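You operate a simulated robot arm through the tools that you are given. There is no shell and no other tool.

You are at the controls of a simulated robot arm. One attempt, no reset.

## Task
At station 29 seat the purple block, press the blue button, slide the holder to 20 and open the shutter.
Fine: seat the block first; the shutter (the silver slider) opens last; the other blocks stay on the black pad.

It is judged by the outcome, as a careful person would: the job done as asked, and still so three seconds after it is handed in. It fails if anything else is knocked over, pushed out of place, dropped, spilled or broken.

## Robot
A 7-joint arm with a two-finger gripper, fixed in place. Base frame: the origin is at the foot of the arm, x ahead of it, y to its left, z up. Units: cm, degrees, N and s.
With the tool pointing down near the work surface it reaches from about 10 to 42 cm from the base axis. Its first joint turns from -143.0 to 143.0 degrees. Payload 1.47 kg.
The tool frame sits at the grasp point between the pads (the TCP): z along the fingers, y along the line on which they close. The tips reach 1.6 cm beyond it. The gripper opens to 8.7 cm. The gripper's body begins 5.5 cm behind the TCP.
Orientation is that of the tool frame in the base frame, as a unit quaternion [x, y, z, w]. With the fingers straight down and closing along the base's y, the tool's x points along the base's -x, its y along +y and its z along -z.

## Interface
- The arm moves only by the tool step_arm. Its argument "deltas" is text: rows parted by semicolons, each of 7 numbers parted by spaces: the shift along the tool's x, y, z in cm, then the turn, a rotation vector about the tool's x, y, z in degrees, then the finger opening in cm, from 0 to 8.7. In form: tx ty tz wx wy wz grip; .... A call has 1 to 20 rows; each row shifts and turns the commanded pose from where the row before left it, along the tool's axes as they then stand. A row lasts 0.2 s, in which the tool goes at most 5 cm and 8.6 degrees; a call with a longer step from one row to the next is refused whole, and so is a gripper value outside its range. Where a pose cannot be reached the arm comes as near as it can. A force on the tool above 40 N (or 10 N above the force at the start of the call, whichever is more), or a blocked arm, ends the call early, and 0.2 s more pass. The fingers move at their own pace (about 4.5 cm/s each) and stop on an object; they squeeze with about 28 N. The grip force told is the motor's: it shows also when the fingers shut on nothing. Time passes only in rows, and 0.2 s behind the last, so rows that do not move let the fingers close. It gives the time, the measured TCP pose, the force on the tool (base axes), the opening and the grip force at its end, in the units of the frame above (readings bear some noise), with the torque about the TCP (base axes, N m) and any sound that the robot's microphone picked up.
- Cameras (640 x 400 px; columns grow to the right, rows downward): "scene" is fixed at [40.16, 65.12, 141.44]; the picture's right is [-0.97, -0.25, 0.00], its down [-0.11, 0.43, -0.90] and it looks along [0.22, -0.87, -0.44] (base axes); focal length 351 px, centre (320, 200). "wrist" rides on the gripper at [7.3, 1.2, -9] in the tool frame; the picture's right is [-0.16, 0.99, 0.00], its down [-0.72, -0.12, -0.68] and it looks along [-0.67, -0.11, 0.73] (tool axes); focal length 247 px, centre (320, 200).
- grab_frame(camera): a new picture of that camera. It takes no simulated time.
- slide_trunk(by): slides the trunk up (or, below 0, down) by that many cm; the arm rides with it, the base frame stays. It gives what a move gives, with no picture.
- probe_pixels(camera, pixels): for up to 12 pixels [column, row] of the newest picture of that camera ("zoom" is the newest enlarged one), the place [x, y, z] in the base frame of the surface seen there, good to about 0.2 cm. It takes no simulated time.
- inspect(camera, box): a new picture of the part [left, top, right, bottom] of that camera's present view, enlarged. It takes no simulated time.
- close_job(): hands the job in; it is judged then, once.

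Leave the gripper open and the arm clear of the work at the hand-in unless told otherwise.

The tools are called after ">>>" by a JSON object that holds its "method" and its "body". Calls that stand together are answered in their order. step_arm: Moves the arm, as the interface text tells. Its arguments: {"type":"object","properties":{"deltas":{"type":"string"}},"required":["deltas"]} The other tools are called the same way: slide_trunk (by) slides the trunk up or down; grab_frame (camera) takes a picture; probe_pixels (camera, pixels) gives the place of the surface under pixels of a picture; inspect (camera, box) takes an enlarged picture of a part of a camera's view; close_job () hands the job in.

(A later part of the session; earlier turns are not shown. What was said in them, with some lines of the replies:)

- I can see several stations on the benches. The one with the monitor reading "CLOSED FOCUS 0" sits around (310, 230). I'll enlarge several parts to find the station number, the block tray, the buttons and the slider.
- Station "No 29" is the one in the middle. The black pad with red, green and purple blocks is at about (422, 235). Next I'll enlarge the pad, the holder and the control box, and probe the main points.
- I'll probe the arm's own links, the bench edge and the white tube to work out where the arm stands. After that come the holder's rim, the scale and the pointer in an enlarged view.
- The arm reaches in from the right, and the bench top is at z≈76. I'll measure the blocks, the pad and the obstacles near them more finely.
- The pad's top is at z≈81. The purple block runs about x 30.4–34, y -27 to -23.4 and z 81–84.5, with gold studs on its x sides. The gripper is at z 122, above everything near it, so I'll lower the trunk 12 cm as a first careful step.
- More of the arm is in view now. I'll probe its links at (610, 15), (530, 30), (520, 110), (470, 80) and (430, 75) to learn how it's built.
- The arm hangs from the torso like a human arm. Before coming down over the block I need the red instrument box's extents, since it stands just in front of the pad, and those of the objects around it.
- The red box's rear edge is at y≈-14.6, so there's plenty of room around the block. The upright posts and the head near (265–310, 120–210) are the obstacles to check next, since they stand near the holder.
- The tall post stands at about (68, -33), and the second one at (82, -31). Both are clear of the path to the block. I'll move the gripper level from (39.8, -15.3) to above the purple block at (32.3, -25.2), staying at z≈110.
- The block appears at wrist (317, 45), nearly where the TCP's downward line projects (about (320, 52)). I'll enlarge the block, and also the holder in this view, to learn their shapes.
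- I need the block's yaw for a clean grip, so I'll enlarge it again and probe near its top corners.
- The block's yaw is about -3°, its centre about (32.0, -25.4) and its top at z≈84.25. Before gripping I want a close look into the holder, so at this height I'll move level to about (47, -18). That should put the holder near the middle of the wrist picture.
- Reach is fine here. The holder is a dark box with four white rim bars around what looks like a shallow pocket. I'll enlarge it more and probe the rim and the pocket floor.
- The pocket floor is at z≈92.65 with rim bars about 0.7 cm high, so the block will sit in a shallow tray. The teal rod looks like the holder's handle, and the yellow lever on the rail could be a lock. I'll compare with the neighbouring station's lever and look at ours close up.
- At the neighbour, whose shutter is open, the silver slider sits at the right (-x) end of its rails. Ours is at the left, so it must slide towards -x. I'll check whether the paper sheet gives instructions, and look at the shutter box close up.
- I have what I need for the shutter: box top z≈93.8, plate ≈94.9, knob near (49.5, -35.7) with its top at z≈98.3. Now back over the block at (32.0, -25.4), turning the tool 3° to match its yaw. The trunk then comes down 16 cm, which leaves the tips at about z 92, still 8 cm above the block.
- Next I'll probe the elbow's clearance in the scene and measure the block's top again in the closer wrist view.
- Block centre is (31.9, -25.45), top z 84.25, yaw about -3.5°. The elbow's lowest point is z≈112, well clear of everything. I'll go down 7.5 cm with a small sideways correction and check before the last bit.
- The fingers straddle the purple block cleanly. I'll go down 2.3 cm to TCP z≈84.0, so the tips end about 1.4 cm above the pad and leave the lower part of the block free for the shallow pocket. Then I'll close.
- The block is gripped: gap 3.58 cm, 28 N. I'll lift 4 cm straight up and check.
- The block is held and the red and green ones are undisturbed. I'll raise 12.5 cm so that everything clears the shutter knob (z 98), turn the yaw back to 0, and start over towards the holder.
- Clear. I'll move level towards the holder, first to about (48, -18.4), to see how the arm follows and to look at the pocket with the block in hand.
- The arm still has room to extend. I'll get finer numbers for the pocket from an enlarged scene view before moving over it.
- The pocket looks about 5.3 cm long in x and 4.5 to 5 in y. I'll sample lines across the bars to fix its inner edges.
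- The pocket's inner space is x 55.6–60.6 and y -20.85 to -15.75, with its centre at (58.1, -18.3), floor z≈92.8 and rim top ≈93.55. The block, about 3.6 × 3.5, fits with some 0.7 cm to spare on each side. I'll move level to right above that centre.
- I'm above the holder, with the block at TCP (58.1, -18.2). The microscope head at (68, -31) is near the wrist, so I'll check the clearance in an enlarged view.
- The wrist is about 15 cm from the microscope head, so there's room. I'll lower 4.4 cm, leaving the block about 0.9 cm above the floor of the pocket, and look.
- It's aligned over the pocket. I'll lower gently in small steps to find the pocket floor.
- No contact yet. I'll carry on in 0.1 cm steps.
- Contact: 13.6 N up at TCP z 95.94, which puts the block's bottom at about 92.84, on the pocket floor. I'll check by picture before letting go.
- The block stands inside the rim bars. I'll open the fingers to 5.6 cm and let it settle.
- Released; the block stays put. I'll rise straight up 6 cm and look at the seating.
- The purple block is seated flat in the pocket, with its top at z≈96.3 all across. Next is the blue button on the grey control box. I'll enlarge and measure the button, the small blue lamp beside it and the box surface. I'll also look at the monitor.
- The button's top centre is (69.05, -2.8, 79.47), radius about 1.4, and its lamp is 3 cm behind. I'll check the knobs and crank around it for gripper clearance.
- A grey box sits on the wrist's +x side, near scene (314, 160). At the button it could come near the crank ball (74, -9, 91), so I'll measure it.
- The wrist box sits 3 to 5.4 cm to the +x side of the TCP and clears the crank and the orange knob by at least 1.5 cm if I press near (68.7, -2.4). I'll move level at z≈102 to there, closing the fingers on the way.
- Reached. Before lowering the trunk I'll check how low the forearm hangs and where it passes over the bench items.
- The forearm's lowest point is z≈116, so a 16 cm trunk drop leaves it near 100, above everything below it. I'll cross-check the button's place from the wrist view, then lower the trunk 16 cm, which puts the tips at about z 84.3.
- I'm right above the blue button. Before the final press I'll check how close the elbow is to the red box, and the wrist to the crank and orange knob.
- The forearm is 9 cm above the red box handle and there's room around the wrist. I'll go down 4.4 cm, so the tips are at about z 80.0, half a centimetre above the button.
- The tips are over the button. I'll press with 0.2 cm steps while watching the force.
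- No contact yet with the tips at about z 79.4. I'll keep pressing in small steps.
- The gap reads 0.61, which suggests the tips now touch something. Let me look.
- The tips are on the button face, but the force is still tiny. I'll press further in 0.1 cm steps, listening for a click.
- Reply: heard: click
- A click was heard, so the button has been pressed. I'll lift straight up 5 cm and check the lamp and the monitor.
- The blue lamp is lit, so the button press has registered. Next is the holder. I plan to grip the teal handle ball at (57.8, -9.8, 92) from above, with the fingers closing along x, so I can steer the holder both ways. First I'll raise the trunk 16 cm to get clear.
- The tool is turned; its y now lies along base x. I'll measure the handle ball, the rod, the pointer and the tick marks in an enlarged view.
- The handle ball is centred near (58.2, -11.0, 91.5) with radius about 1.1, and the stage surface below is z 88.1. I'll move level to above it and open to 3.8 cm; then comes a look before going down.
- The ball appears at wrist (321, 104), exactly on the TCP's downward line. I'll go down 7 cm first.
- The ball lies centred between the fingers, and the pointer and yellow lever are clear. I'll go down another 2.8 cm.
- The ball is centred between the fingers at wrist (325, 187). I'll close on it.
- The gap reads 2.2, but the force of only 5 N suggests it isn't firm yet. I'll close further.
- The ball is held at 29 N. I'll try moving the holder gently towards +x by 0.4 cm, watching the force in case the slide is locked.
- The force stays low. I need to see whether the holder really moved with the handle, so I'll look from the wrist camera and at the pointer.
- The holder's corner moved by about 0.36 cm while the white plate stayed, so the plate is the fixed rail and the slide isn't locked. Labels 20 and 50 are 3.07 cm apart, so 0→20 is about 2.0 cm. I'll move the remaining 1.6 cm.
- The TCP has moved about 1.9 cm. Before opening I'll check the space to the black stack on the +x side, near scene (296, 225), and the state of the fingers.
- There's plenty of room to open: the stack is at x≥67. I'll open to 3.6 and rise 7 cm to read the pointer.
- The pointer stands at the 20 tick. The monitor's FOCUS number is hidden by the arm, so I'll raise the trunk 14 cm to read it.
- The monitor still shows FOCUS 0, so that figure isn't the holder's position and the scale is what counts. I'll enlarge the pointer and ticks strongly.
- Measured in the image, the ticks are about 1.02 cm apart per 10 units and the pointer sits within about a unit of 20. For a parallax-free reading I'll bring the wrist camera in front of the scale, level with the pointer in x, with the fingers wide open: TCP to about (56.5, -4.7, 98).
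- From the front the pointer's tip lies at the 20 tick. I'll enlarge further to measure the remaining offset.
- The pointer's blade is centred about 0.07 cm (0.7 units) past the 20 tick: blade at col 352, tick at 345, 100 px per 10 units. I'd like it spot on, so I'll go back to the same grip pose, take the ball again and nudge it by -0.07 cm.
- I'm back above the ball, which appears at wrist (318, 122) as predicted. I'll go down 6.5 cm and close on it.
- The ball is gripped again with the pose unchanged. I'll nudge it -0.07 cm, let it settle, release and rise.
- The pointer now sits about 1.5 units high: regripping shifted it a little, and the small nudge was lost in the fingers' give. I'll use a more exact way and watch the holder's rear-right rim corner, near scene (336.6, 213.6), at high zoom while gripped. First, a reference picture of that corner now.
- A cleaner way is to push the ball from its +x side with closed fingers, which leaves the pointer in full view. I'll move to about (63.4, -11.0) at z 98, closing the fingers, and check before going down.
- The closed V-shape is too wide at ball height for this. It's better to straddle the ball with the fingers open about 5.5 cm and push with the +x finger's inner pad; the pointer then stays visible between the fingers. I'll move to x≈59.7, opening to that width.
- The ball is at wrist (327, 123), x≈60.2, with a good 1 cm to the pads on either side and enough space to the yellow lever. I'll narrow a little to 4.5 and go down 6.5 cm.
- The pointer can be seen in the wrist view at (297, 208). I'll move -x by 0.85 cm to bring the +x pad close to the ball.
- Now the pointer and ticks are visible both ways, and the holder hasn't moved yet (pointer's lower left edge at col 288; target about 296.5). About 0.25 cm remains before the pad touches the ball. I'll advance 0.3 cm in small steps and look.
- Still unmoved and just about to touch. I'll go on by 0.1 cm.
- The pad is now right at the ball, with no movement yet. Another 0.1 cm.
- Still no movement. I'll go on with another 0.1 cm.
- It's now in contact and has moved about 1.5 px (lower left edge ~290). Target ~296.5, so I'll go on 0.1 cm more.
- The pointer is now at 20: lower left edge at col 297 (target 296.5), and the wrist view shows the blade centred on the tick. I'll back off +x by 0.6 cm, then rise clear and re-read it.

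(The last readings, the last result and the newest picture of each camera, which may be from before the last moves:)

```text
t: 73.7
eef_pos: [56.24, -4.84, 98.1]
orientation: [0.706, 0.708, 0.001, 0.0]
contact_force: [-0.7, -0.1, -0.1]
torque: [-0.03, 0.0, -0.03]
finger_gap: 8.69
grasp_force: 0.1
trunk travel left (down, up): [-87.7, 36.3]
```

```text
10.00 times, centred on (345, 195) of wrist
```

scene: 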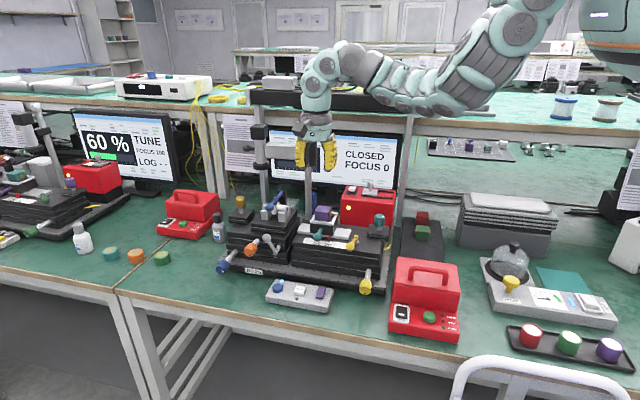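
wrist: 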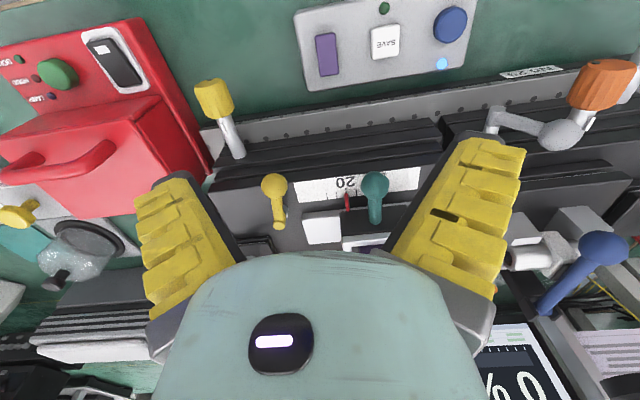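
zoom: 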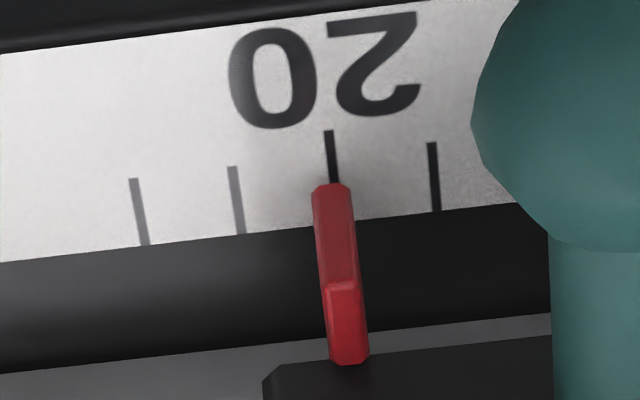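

The blade now straddles the 20 tick (blade centre col 332, tick 336, about 0.4 units), and the holder stands with the block seated. Last is the shutter. I'll rise 12 cm while turning the tool back to closing along y.

>>> {"method": "step_arm", "body": {"deltas": "0 0 -1.1 0 0 -8.2 8.7; 0 0 -1.1 0 0 -8.2 8.7; 0 0 -1.1 0 0 -8.2 8.7; 0 0 -1.1 0 0 -8.2 8.7; 0 0 -1.1 0 0 -8.2 8.7; 0 0 -1.1 0 0 -8.2 8.7; 0 0 -1.1 0 0 -8.2 8.7; 0 0 -1.1 0 0 -8.2 8.7; 0 0 -1.1 0 0 -8.2 8.7; 0 0 -1.1 0 0 -8.1 8.7; 0 0 -1.1 0 0 -8.1 8.7; 0 0 0 0 0 0 8.7; 0 0 0 0 0 0 8.7"}}

>>> {"method": "grab_frame", "body": {"camera": "scene"}}

>>> {"method": "inspect", "body": {"camera": "scene", "box": [335, 170, 410, 225]}}

>>> {"method": "probe_pixels", "body": {"camera": "zoom", "pixels": [[295, 115], [295, 135], [278, 125], [312, 125], [290, 160], [250, 185], [330, 195], [160, 140], [170, 165], [430, 170], [440, 210], [240, 205]]}}

```text
t: 76.5
eef_pos: [56.52, -4.77, 110.08]
orientation: [0.0, 1.0, 0.0, 0.0]
contact_force: [-0.2, -0.8, -0.2]
torque: [-0.02, -0.02, 0.02]
finger_gap: 8.69
grasp_force: 0.0
trunk travel left (down, up): [-87.7, 36.3]
```

```text
taken
```

scene: 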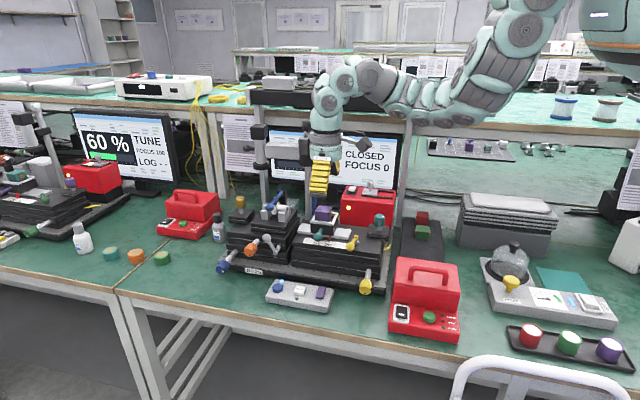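

```text
7.27 times, centred on (372, 198) of scene
```

zoom: 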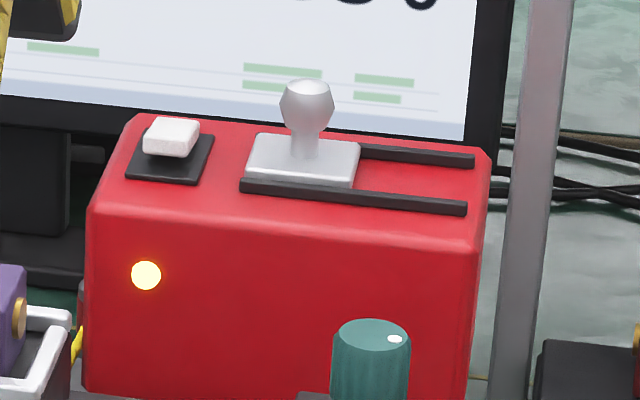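

```text
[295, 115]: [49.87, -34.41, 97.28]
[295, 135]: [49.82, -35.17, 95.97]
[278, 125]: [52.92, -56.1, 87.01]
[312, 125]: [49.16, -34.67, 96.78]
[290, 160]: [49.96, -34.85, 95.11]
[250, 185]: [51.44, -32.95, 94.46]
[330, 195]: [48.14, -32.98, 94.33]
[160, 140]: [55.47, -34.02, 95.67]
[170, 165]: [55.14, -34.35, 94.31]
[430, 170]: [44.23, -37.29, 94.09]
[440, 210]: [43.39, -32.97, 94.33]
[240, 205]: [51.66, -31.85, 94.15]
```

The knob's head is centred near (49.5, -35.2, 97.3), the plate's top is at z≈95 and the rails run from x≈51.7 to 43.4, so the travel is about 4 cm towards -x. I'll check the shelf post right of the box for wrist clearance.

>>> {"method": "probe_pixels", "body": {"camera": "zoom", "pixels": [[545, 40], [530, 150], [515, 300], [505, 380], [575, 40], [490, 40]]}}

>>> {"method": "probe_pixels", "body": {"camera": "scene", "pixels": [[405, 130], [402, 150], [400, 175], [380, 100], [340, 98], [400, 115]]}}

```text
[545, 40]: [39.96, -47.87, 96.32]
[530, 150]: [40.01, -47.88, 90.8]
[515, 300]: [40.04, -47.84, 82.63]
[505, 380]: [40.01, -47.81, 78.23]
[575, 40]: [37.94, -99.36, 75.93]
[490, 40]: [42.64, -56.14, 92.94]
```

```text
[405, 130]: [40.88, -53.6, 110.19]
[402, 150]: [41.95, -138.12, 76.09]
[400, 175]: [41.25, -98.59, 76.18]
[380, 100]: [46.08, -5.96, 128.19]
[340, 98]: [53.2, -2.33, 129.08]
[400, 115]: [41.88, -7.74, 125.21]
```

The post's front is at y≈-47.8, well clear. I'll move level at z≈110 to above the knob.

>>> {"method": "step_arm", "body": {"deltas": "0.875 -3.8 0 0 0 0 8; 0.875 -3.8 0 0 0 0 7; 0.875 -3.8 0 0 0 0 6; 0.875 -3.8 0 0 0 0 5; 0.875 -3.8 0 0 0 0 5; 0.875 -3.8 0 0 0 0 5; 0.875 -3.8 0 0 0 0 5; 0.875 -3.8 0 0 0 0 5; 0 0 0 0 0 0 5; 0 0 0 0 0 0 5"}}

>>> {"method": "grab_frame", "body": {"camera": "wrist"}}

>>> {"method": "grab_frame", "body": {"camera": "scene"}}

```text
t: 78.7
eef_pos: [49.33, -35.27, 110.14]
orientation: [0.0, 1.0, 0.001, 0.0]
contact_force: [0.3, 0.2, 0.6]
torque: [-0.02, -0.03, 0.01]
finger_gap: 5.54
grasp_force: 3.7
trunk travel left (down, up): [-87.7, 36.3]
```

```text
taken
```

wrist: 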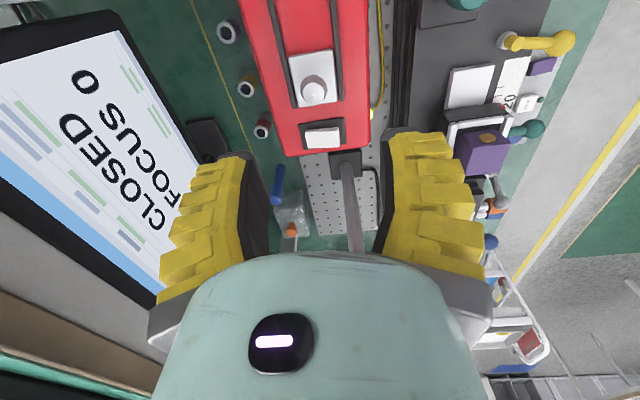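

```text
taken
```

scene: 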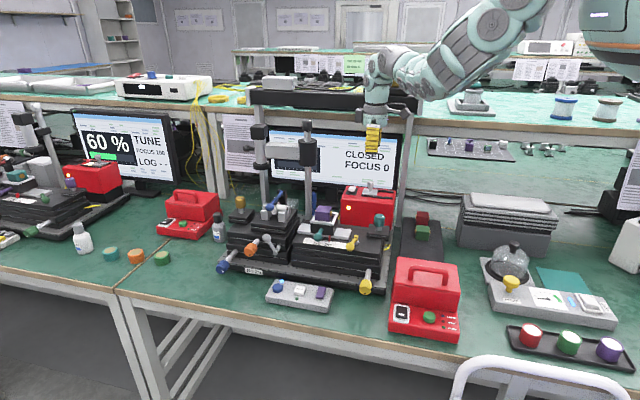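

The knob appears at wrist (313, 90), slightly left of the TCP line (col 320), so it lies a bit towards -y. I'll enlarge and probe.

>>> {"method": "inspect", "body": {"camera": "wrist", "box": [260, 30, 380, 160]}}

>>> {"method": "probe_pixels", "body": {"camera": "zoom", "pixels": [[300, 185], [300, 170], [280, 185], [320, 185], [290, 150], [325, 120], [280, 215], [345, 205], [320, 330], [240, 90], [380, 60], [300, 200]]}}

```text
3.08 times, centred on (320, 95) of wrist
```

zoom: 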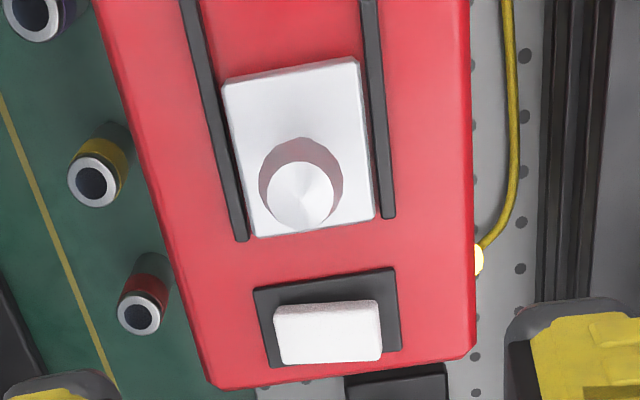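

```text
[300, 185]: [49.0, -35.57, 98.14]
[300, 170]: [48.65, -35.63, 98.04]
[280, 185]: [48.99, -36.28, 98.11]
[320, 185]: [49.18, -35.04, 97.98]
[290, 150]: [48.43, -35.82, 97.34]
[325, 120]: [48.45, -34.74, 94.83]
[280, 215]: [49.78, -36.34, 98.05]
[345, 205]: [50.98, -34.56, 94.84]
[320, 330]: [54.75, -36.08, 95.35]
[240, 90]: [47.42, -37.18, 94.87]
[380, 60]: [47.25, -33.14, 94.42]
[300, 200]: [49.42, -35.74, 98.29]
```

The knob's top is centred at (49.3, -35.6, 98.15). I'll shift -0.3 in y and descend 10.5 cm, leaving the tips just about level with the knob's top.

>>> {"method": "step_arm", "body": {"deltas": "0 -0.3 2 0 0 0 5; 0 0 2.5 0 0 0 5; 0 0 2.5 0 0 0 5; 0 0 2 0 0 0 5; 0 0 1.5 0 0 0 5; 0 0 0 0 0 0 5; 0 0 0 0 0 0 5"}}

>>> {"method": "grab_frame", "body": {"camera": "wrist"}}

>>> {"method": "inspect", "body": {"camera": "scene", "box": [330, 130, 415, 220]}}

```text
t: 80.3
eef_pos: [49.4, -35.69, 99.54]
orientation: [0.002, 1.0, 0.0, 0.0]
contact_force: [-0.1, 0.7, -0.1]
torque: [-0.03, 0.01, 0.01]
finger_gap: 5.5
grasp_force: 3.9
trunk travel left (down, up): [-87.7, 36.3]
```

```text
taken
```

wrist: 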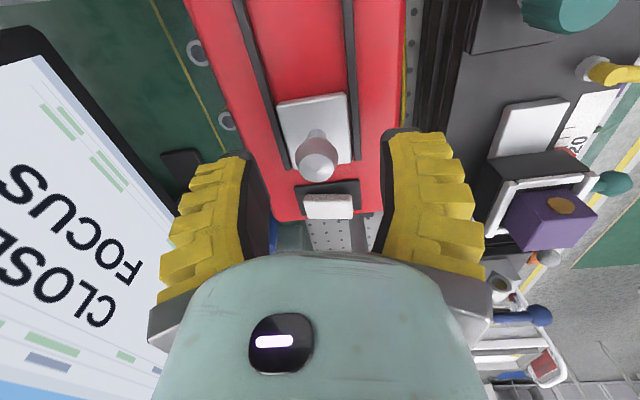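

```text
4.44 times, centred on (372, 175) of scene
```

zoom: 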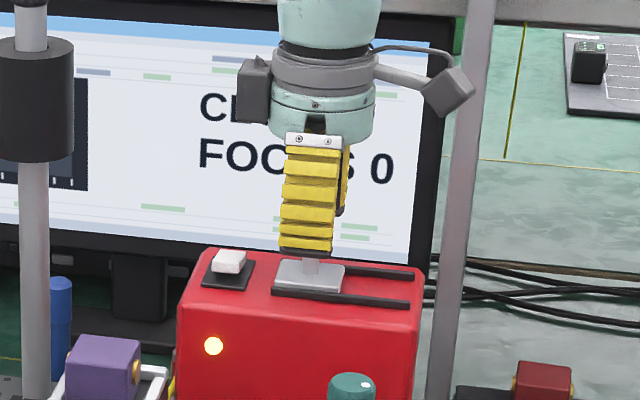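

The knob lies well between the fingers (wrist (316, 165)). I'll go down 2.3 cm, so the tips stay about 0.8 cm above the plate, then close on the knob.

>>> {"method": "step_arm", "body": {"deltas": "0 0 1.2 0 0 0 5; 0 0 1.1 0 0 0 5; 0 0 0 0 0 0 5; 0 0 0 0 0 0 3; 0 0 0 0 0 0 2; 0 0 0 0 0 0 1; 0 0 0 0 0 0 0.5; 0 0 0 0 0 0 0; 0 0 0 0 0 0 0"}}

>>> {"method": "grab_frame", "body": {"camera": "wrist"}}

>>> {"method": "inspect", "body": {"camera": "scene", "box": [330, 130, 415, 220]}}

```text
t: 82.3
eef_pos: [48.52, -35.53, 98.4]
orientation: [0.003, 1.0, -0.011, 0.001]
contact_force: [0.1, -34.3, -4.1]
torque: [-0.27, -0.05, -0.24]
finger_gap: 1.33
grasp_force: 26.5
out of reach, approached as far as the arm can: row 1, 2
trunk travel left (down, up): [-87.7, 36.3]
```

```text
taken
```

wrist: 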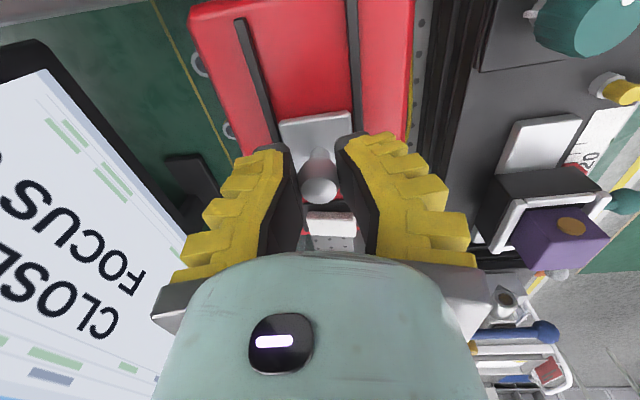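

```text
4.44 times, centred on (372, 175) of scene
```

zoom: 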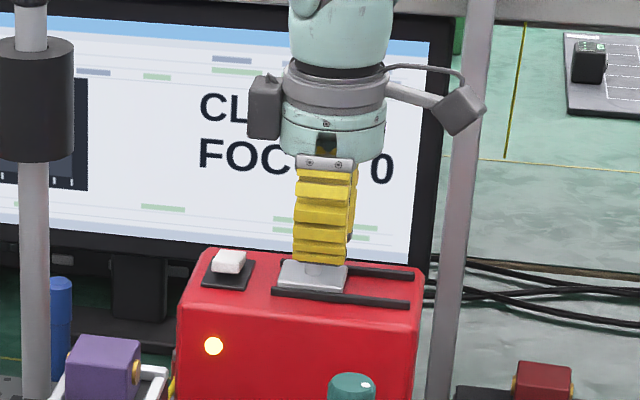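

The call reports the pose out of reach with the trunk this high: the TCP stopped at (48.5, -35.5, 98.4), and the grip shows a 34 N side load. I'll open straight away to take that load off.

>>> {"method": "step_arm", "body": {"deltas": "0 0 0 0 0 0 1.5; 0 0 0 0 0 0 3; 0 0 0 0 0 0 5; 0 0 0 0 0 0 5; 0 0 0 0 0 0 5"}}

>>> {"method": "grab_frame", "body": {"camera": "wrist"}}

>>> {"method": "inspect", "body": {"camera": "scene", "box": [335, 165, 410, 220]}}

```text
t: 83.5
eef_pos: [48.75, -34.43, 98.01]
orientation: [0.0, 1.0, 0.001, 0.0]
contact_force: [-0.1, 0.3, -0.1]
torque: [-0.02, -0.02, -0.02]
finger_gap: 5.52
grasp_force: 3.7
trunk travel left (down, up): [-87.7, 36.3]
```

```text
taken
```

wrist: 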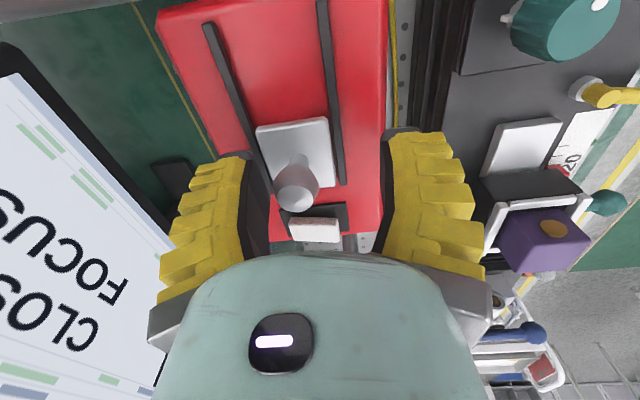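

```text
7.27 times, centred on (372, 192) of scene
```

zoom: 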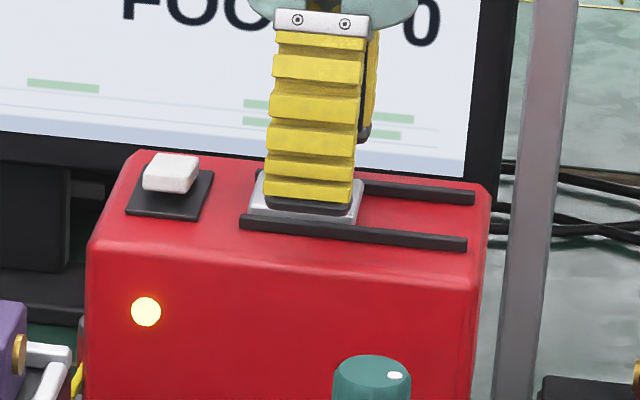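

The load is gone and the box is where it was. The plate moved only about 0.2 cm; the knob is free between the fingers. I'll raise the tool 8 cm, then lower the trunk 16 cm so the arm can reach this pose properly.

>>> {"method": "step_arm", "body": {"deltas": "0 0 -1 0 0 0 5; 0 0 -1 0 0 0 5; 0 0 -2 0 0 0 5; 0 0 -2 0 0 0 5; 0 0 -2 0 0 0 5; 0 0 0 0 0 0 5; 0 0 0 0 0 0 5"}}

>>> {"method": "grab_frame", "body": {"camera": "scene"}}

```text
t: 85.1
eef_pos: [48.59, -34.39, 106.07]
orientation: [0.001, 1.0, 0.0, 0.0]
contact_force: [0.5, 0.4, -0.5]
torque: [0.0, -0.01, 0.01]
finger_gap: 5.55
grasp_force: 4.0
trunk travel left (down, up): [-87.7, 36.3]
```

```text
taken
```

scene: 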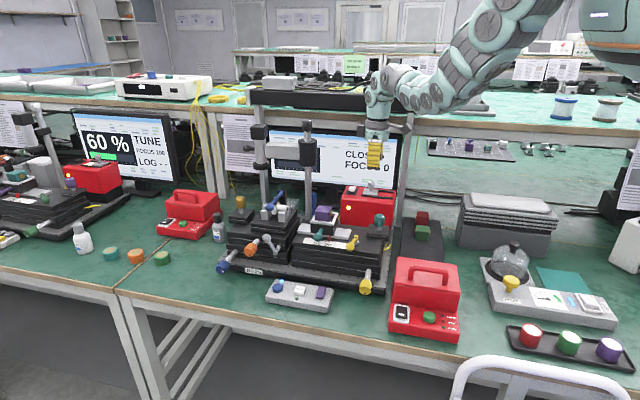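

I'm now at (48.6, -34.4, 106.1). I'll raise the tool another 8 cm, then lower the trunk 14 cm, which ends near z 100 with much better reach.

>>> {"method": "step_arm", "body": {"deltas": "0 0 -2 0 0 0 5; 0 0 -2 0 0 0 5; 0 0 -2 0 0 0 5; 0 0 -2 0 0 0 5; 0 0 0 0 0 0 5; 0 0 0 0 0 0 5"}}

>>> {"method": "slide_trunk", "body": {"by": -10}}

>>> {"method": "grab_frame", "body": {"camera": "scene"}}

>>> {"method": "grab_frame", "body": {"camera": "wrist"}}

```text
t: 86.5
eef_pos: [48.64, -34.33, 114.09]
orientation: [0.0, 1.0, 0.0, 0.0]
contact_force: [0.5, -0.1, 0.7]
torque: [-0.01, -0.01, 0.02]
finger_gap: 5.56
grasp_force: 3.9
trunk travel left (down, up): [-87.7, 36.3]
```

```text
t: 87.8
eef_pos: [48.59, -34.35, 104.14]
orientation: [-0.001, 1.0, 0.0, 0.0]
contact_force: [-0.9, 0.0, -0.4]
torque: [0.03, 0.02, -0.04]
finger_gap: 5.52
grasp_force: 3.7
trunk travel left (down, up): [-77.7, 46.3]
```

```text
taken
```

scene: 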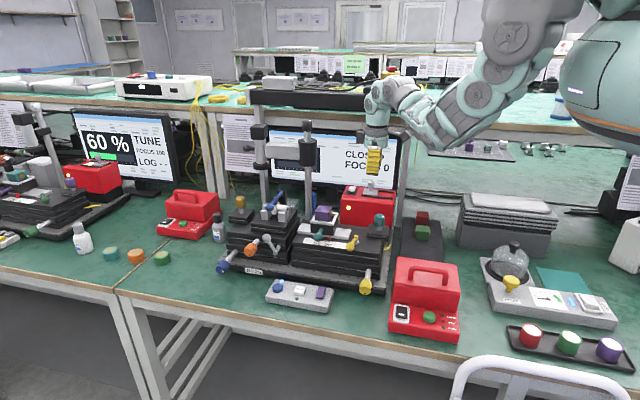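

```text
taken
```

wrist: 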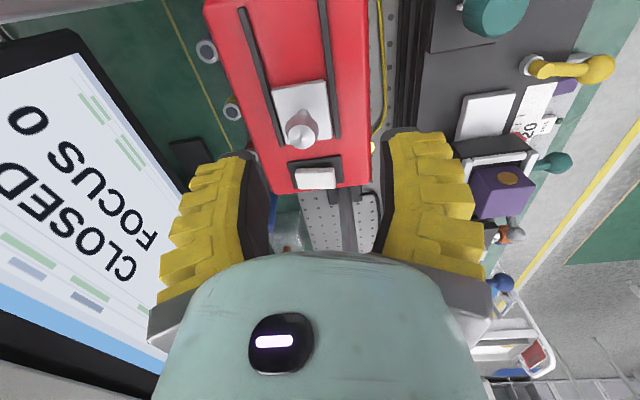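

With the trunk 10 cm lower there's about 9 cm of margin in reach. The knob is at wrist (300, 133); I'll probe it again.

>>> {"method": "inspect", "body": {"camera": "wrist", "box": [250, 70, 360, 200]}}

>>> {"method": "probe_pixels", "body": {"camera": "zoom", "pixels": [[310, 195], [290, 195], [330, 200], [310, 215], [312, 180], [275, 205], [345, 195], [330, 100], [350, 215], [250, 80]]}}

```text
3.08 times, centred on (305, 135) of wrist
```

zoom: 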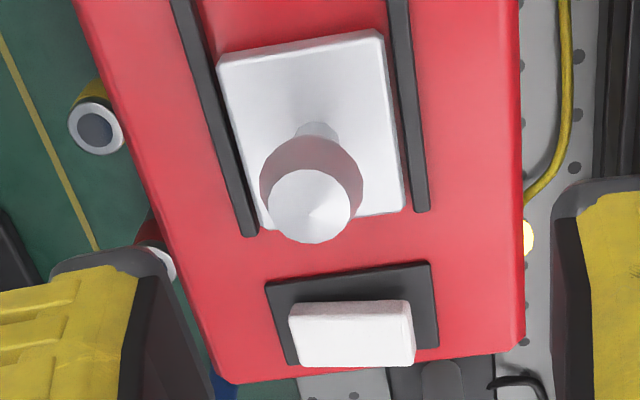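

```text
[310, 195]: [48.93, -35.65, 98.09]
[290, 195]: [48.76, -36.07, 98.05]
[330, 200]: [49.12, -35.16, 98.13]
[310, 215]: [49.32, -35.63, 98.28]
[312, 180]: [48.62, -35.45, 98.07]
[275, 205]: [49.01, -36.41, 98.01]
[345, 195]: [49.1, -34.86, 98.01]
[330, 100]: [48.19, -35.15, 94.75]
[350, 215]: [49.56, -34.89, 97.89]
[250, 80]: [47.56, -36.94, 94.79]
```

The knob's centre is at (49.15, -35.65). I'll align (+0.5 x, -1.3 y) and go down to TCP z≈97.4 in steps, fingers still open.

>>> {"method": "step_arm", "body": {"deltas": "-0.5 -1.3 0 0 0 0 5; 0 0 2 0 0 0 5; 0 0 2 0 0 0 5; 0 0 1.4 0 0 0 5; 0 0 1.3 0 0 0 5; 0 0 0 0 0 0 5; 0 0 0 0 0 0 5"}}

>>> {"method": "grab_frame", "body": {"camera": "wrist"}}

>>> {"method": "inspect", "body": {"camera": "scene", "box": [335, 165, 410, 220]}}

```text
t: 89.4
eef_pos: [49.13, -35.76, 97.31]
orientation: [0.0, 1.0, 0.0, 0.0]
contact_force: [0.2, -0.6, 0.1]
torque: [0.03, 0.02, 0.0]
finger_gap: 5.54
grasp_force: 3.4
trunk travel left (down, up): [-77.7, 46.3]
```

```text
taken
```

wrist: 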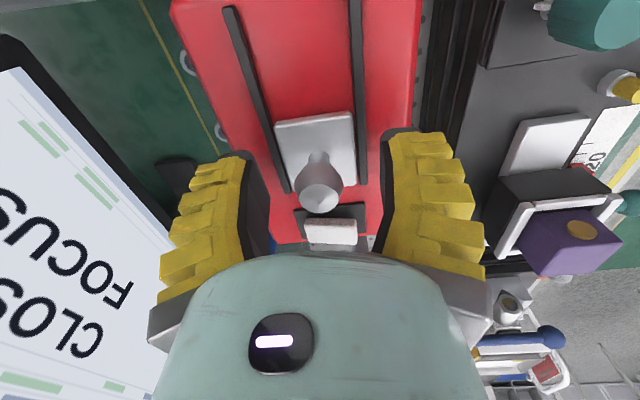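

```text
7.27 times, centred on (372, 192) of scene
```

zoom: 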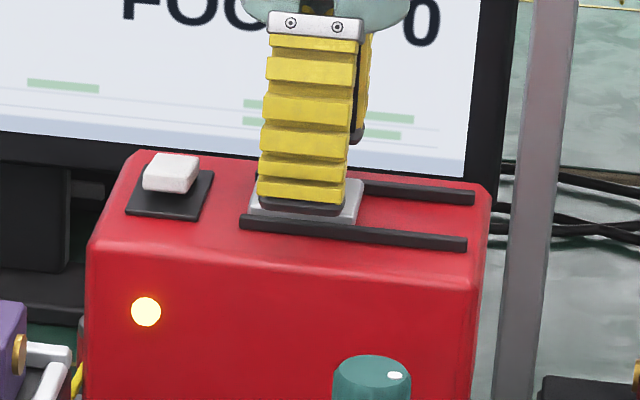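

The pose is reached exactly this time, with the knob centred at wrist (319, 190). I'll close on it.

>>> {"method": "step_arm", "body": {"deltas": "0 0 0 0 0 0 3; 0 0 0 0 0 0 2; 0 0 0 0 0 0 1.2; 0 0 0 0 0 0 0.6; 0 0 0 0 0 0 0.2; 0 0 0 0 0 0 0; 0 0 0 0 0 0 0"}}

>>> {"method": "grab_frame", "body": {"camera": "wrist"}}

```text
t: 91.0
eef_pos: [49.04, -35.77, 97.39]
orientation: [0.0, 1.0, 0.001, -0.001]
contact_force: [-0.3, -4.0, -3.4]
torque: [-0.01, 0.06, 0.01]
finger_gap: 1.49
grasp_force: 30.2
trunk travel left (down, up): [-77.7, 46.3]
```

```text
taken
```

wrist: 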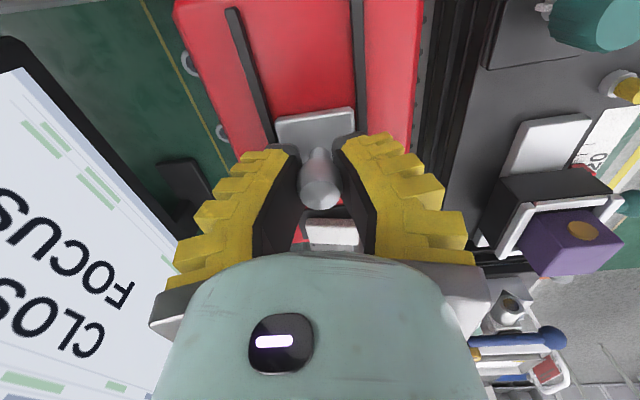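

Firm hold at 30 N with only 4 N of side load. I'll slide towards -x by 2 cm first.

>>> {"method": "step_arm", "body": {"deltas": "0.3 0 0 0 0 0 0; 0.4 0 0 0 0 0 0; 0.4 0 0 0 0 0 0; 0.4 0 0 0 0 0 0; 0.5 0 0 0 0 0 0; 0 0 0 0 0 0 0"}}

>>> {"method": "grab_frame", "body": {"camera": "scene"}}

>>> {"method": "inspect", "body": {"camera": "scene", "box": [335, 130, 410, 220]}}

```text
t: 92.4
eef_pos: [46.9, -35.86, 97.35]
orientation: [0.002, 1.0, 0.0, -0.001]
contact_force: [-0.7, -7.3, -7.9]
torque: [-0.03, -0.12, 0.03]
finger_gap: 1.45
grasp_force: 29.7
trunk travel left (down, up): [-77.7, 46.3]
```

```text
taken
```

scene: 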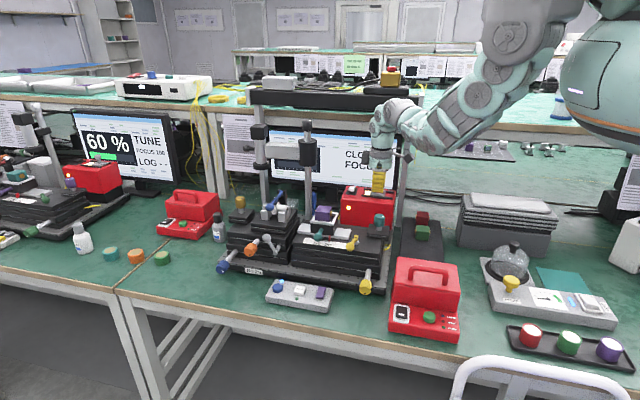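

```text
4.44 times, centred on (372, 175) of scene
```

zoom: 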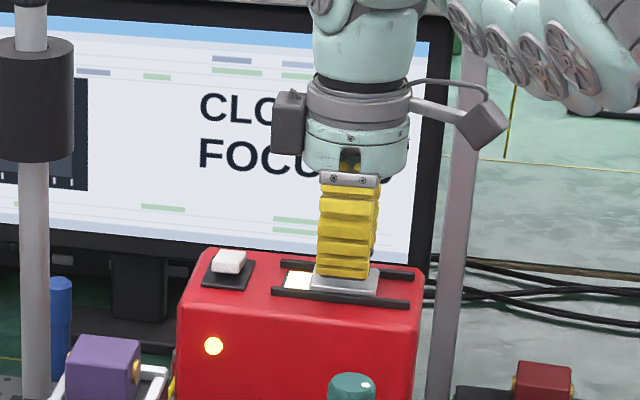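

The plate moved 2 cm and a bright opening is showing on its left. I'll carry on 1.5 cm.

>>> {"method": "step_arm", "body": {"deltas": "0.4 0 0 0 0 0 0; 0.4 0 0 0 0 0 0; 0.4 0 0 0 0 0 0; 0.3 0 0 0 0 0 0; 0 0 0 0 0 0 0"}}

>>> {"method": "inspect", "body": {"camera": "scene", "box": [335, 130, 410, 220]}}

>>> {"method": "inspect", "body": {"camera": "scene", "box": [345, 180, 405, 215]}}

```text
t: 93.6
eef_pos: [45.57, -35.67, 97.4]
orientation: [0.001, 1.0, 0.0, 0.0]
contact_force: [-0.7, -5.5, -3.9]
torque: [0.05, -0.16, 0.01]
finger_gap: 1.42
grasp_force: 29.9
trunk travel left (down, up): [-77.7, 46.3]
```

```text
4.44 times, centred on (372, 175) of scene
```

zoom: 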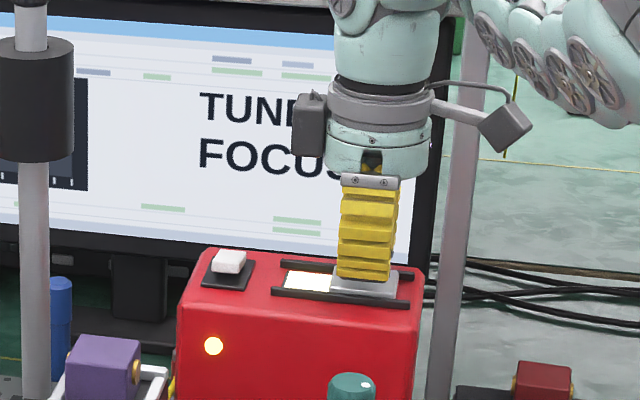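

```text
10.67 times, centred on (375, 198) of scene
```

zoom: 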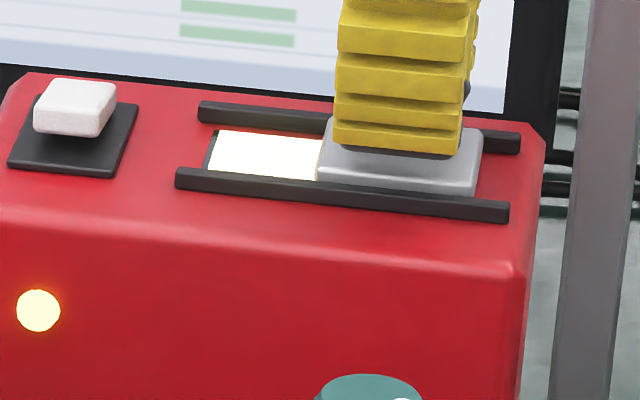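

The monitor now reads "TUNE", so the shutter counts as open. There is about 0.5 cm of rail left, so I'll ease it on in small steps to the end stop to open it fully.

>>> {"method": "step_arm", "body": {"deltas": "0.15 0 0 0 0 0 0; 0.15 0 0 0 0 0 0; 0.1 0 0 0 0 0 0; 0 0 0 0 0 0 0"}}

>>> {"method": "inspect", "body": {"camera": "scene", "box": [345, 180, 405, 215]}}

```text
t: 94.6
eef_pos: [45.14, -35.73, 97.34]
orientation: [0.001, 1.0, 0.001, 0.001]
contact_force: [0.5, -5.9, -7.5]
torque: [-0.03, 0.06, 0.18]
finger_gap: 1.4
grasp_force: 30.1
trunk travel left (down, up): [-77.7, 46.3]
```

```text
10.67 times, centred on (375, 198) of scene
```

zoom: 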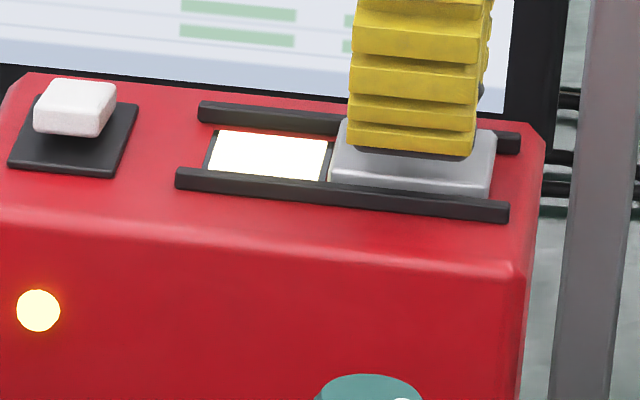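

The whole bright window, including its dark right border, is now uncovered, so the shutter is fully open. I'll open the fingers and rise straight up.

>>> {"method": "step_arm", "body": {"deltas": "0 0 0 0 0 0 1; 0 0 0 0 0 0 2; 0 0 0 0 0 0 3.5; 0 0 0 0 0 0 5; 0 0 0 0 0 0 5; 0 0 0 0 0 0 5"}}

>>> {"method": "step_arm", "body": {"deltas": "0 0 -1 0 0 0 5; 0 0 -2 0 0 0 5; 0 0 -2.5 0 0 0 5; 0 0 -2.5 0 0 0 5; 0 0 -2.5 0 0 0 5; 0 0 -2.5 0 0 0 5; 0 0 0 0 0 0 5; 0 0 0 0 0 0 5"}}

>>> {"method": "grab_frame", "body": {"camera": "scene"}}

>>> {"method": "inspect", "body": {"camera": "scene", "box": [265, 125, 410, 215]}}

>>> {"method": "grab_frame", "body": {"camera": "wrist"}}

```text
t: 96.0
eef_pos: [45.18, -35.67, 97.38]
orientation: [0.001, 1.0, 0.0, 0.0]
contact_force: [-0.2, 0.3, 0.0]
torque: [0.0, 0.02, -0.03]
finger_gap: 5.52
grasp_force: 3.8
trunk travel left (down, up): [-77.7, 46.3]
```

```text
t: 97.8
eef_pos: [45.82, -37.08, 109.82]
orientation: [0.0, 1.0, 0.001, -0.001]
contact_force: [0.7, -0.3, 0.3]
torque: [-0.01, 0.0, -0.03]
finger_gap: 5.52
grasp_force: 3.9
out of reach, approached as far as the arm can: row 6
trunk travel left (down, up): [-77.7, 46.3]
```

```text
taken
```

scene: 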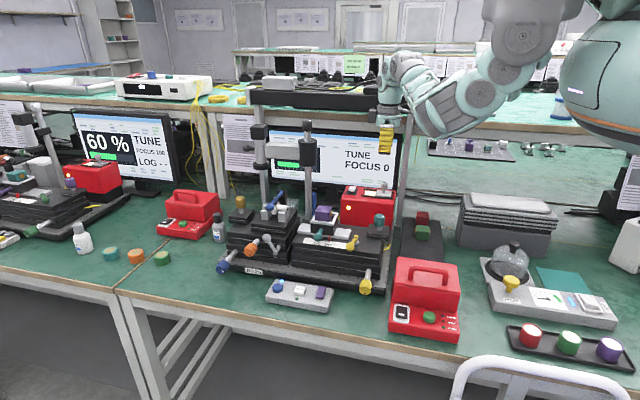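

```text
4.41 times, centred on (338, 170) of scene
```

zoom: 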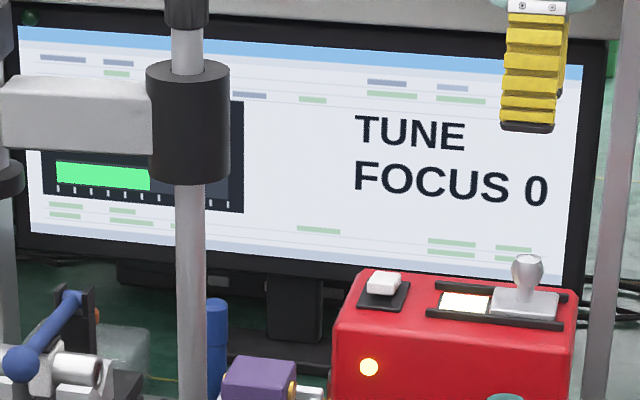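

```text
taken
```

wrist: 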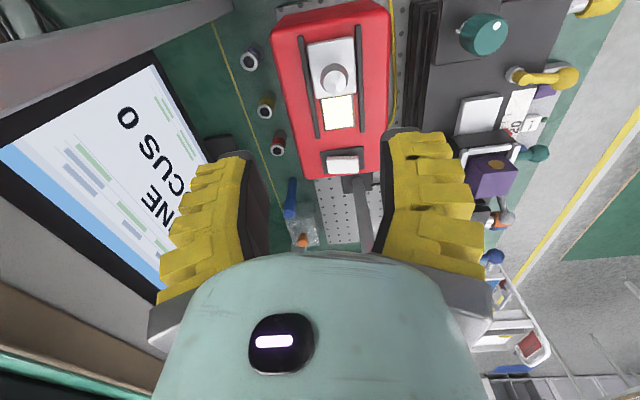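

The shutter stays open: the monitor shows "TUNE" with a green bar and the window is lit. I'll now move the arm clear, back out to y≈-15 and up with the gripper wide open.

>>> {"method": "step_arm", "body": {"deltas": "0.5 3.6 0 0 0 0 6; 0.5 3.6 0 0 0 0 7; 1 3.6 0 0 0 0 8.7; 1 3.6 0 0 0 0 8.7; 1 3.6 0 0 0 0 8.7; 1 3.6 0 0 0 0 8.7; 0 0 0 0 0 0 8.7; 0 0 0 0 0 0 8.7"}}

>>> {"method": "slide_trunk", "body": {"by": 20}}

>>> {"method": "grab_frame", "body": {"camera": "scene"}}

>>> {"method": "inspect", "body": {"camera": "scene", "box": [210, 170, 450, 310]}}

>>> {"method": "inspect", "body": {"camera": "scene", "box": [300, 195, 360, 255]}}

>>> {"method": "inspect", "body": {"camera": "scene", "box": [262, 265, 342, 315]}}

>>> {"method": "grab_frame", "body": {"camera": "wrist"}}

```text
t: 99.6
eef_pos: [42.3, -16.65, 105.86]
orientation: [0.001, 1.0, 0.0, 0.0]
contact_force: [-0.3, 0.0, 0.0]
torque: [0.0, -0.02, 0.0]
finger_gap: 8.68
grasp_force: 0.0
out of reach, approached as far as the arm can: row 1, 2, 3, 6
trunk travel left (down, up): [-77.7, 46.3]
```

```text
t: 101.8
eef_pos: [42.3, -16.78, 125.84]
orientation: [0.001, 1.0, 0.0, 0.0]
contact_force: [-0.1, 0.1, 0.0]
torque: [-0.02, 0.01, -0.01]
finger_gap: 8.69
grasp_force: 0.0
trunk travel left (down, up): [-97.7, 26.3]
```

```text
taken
```

scene: 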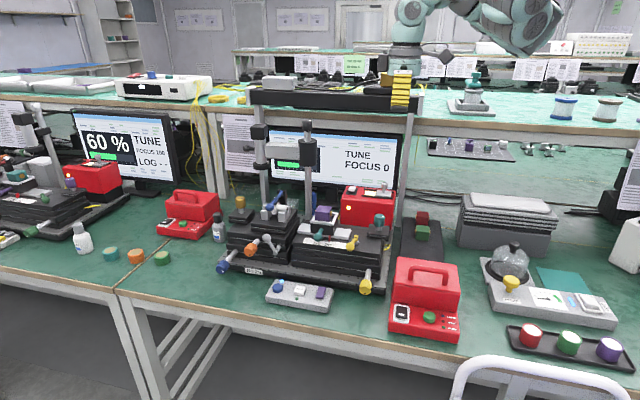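

```text
2.67 times, centred on (330, 240) of scene
```

zoom: 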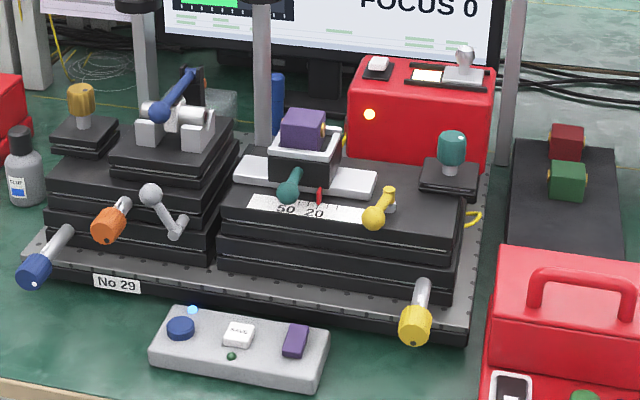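

```text
6.67 times, centred on (330, 225) of scene
```

zoom: 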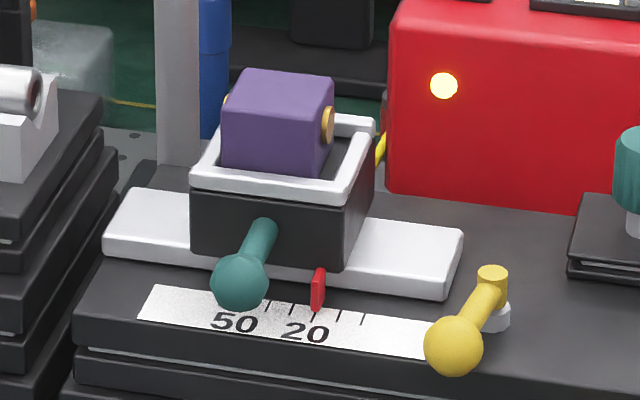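

```text
8.00 times, centred on (302, 290) of scene
```

zoom: 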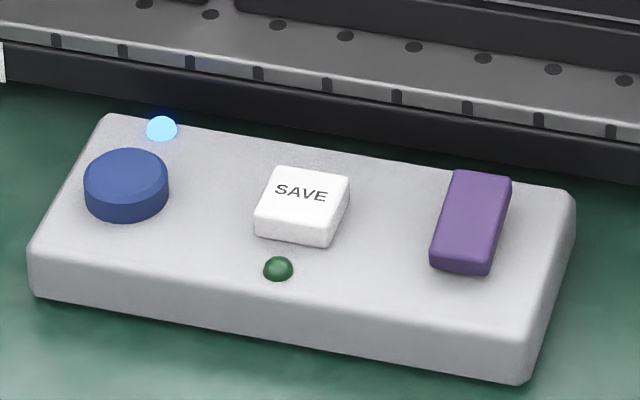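

```text
taken
```

wrist: 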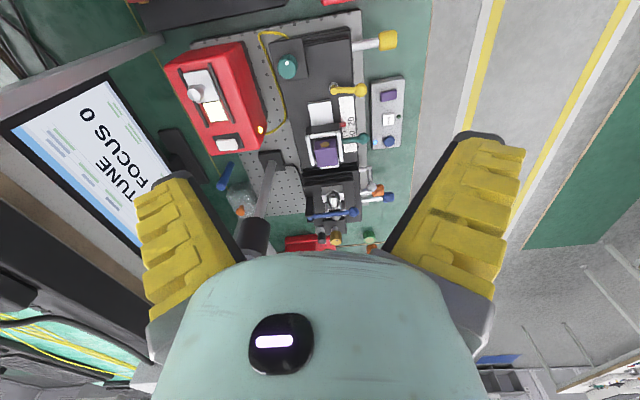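

Everything checks out:
- **Block:** the purple block sits flat in the holder.
- **Button:** its blue lamp is lit.
- **Holder:** the pointer is on the 20 tick.
- **Shutter:** the slider is fully open and the monitor reads "TUNE".
- **Other blocks:** red and green are still on the black pad, and nothing else has moved.
- **Arm:** clear of the work at z≈126 with the gripper open.

Handing in.

>>> {"method": "close_job", "body": {}}

```text
The job is handed in.
```

The job at station 29 is done and handed in, in the order you asked:

1. **Block:** the purple block went in first and sits flat in the holder's pocket. The red and green blocks are still on the black pad.
2. **Button:** I pressed the blue button. It clicked, and its blue lamp is lit.
3. **Holder:** it now reads about 19.6, within half a unit of 20. I overshot slightly at first and nudged it back.
4. **Shutter:** opened last, all the way. The monitor changed from "CLOSED" to "TUNE".

- **Side load at the shutter:** my first grip on the shutter knob was at the edge of the arm's reach and put about 34 N sideways on it. I let go at once, repositioned and gripped again. The slider shifted about 0.2 cm before the real opening, and the red box did not move.
- **FOCUS reading:** the monitor showed FOCUS 0 the whole time, before and after the slide. I set the holder by the printed scale instead.

Nothing was knocked over or dropped. The arm was clear of the work with the gripper open at hand-in.
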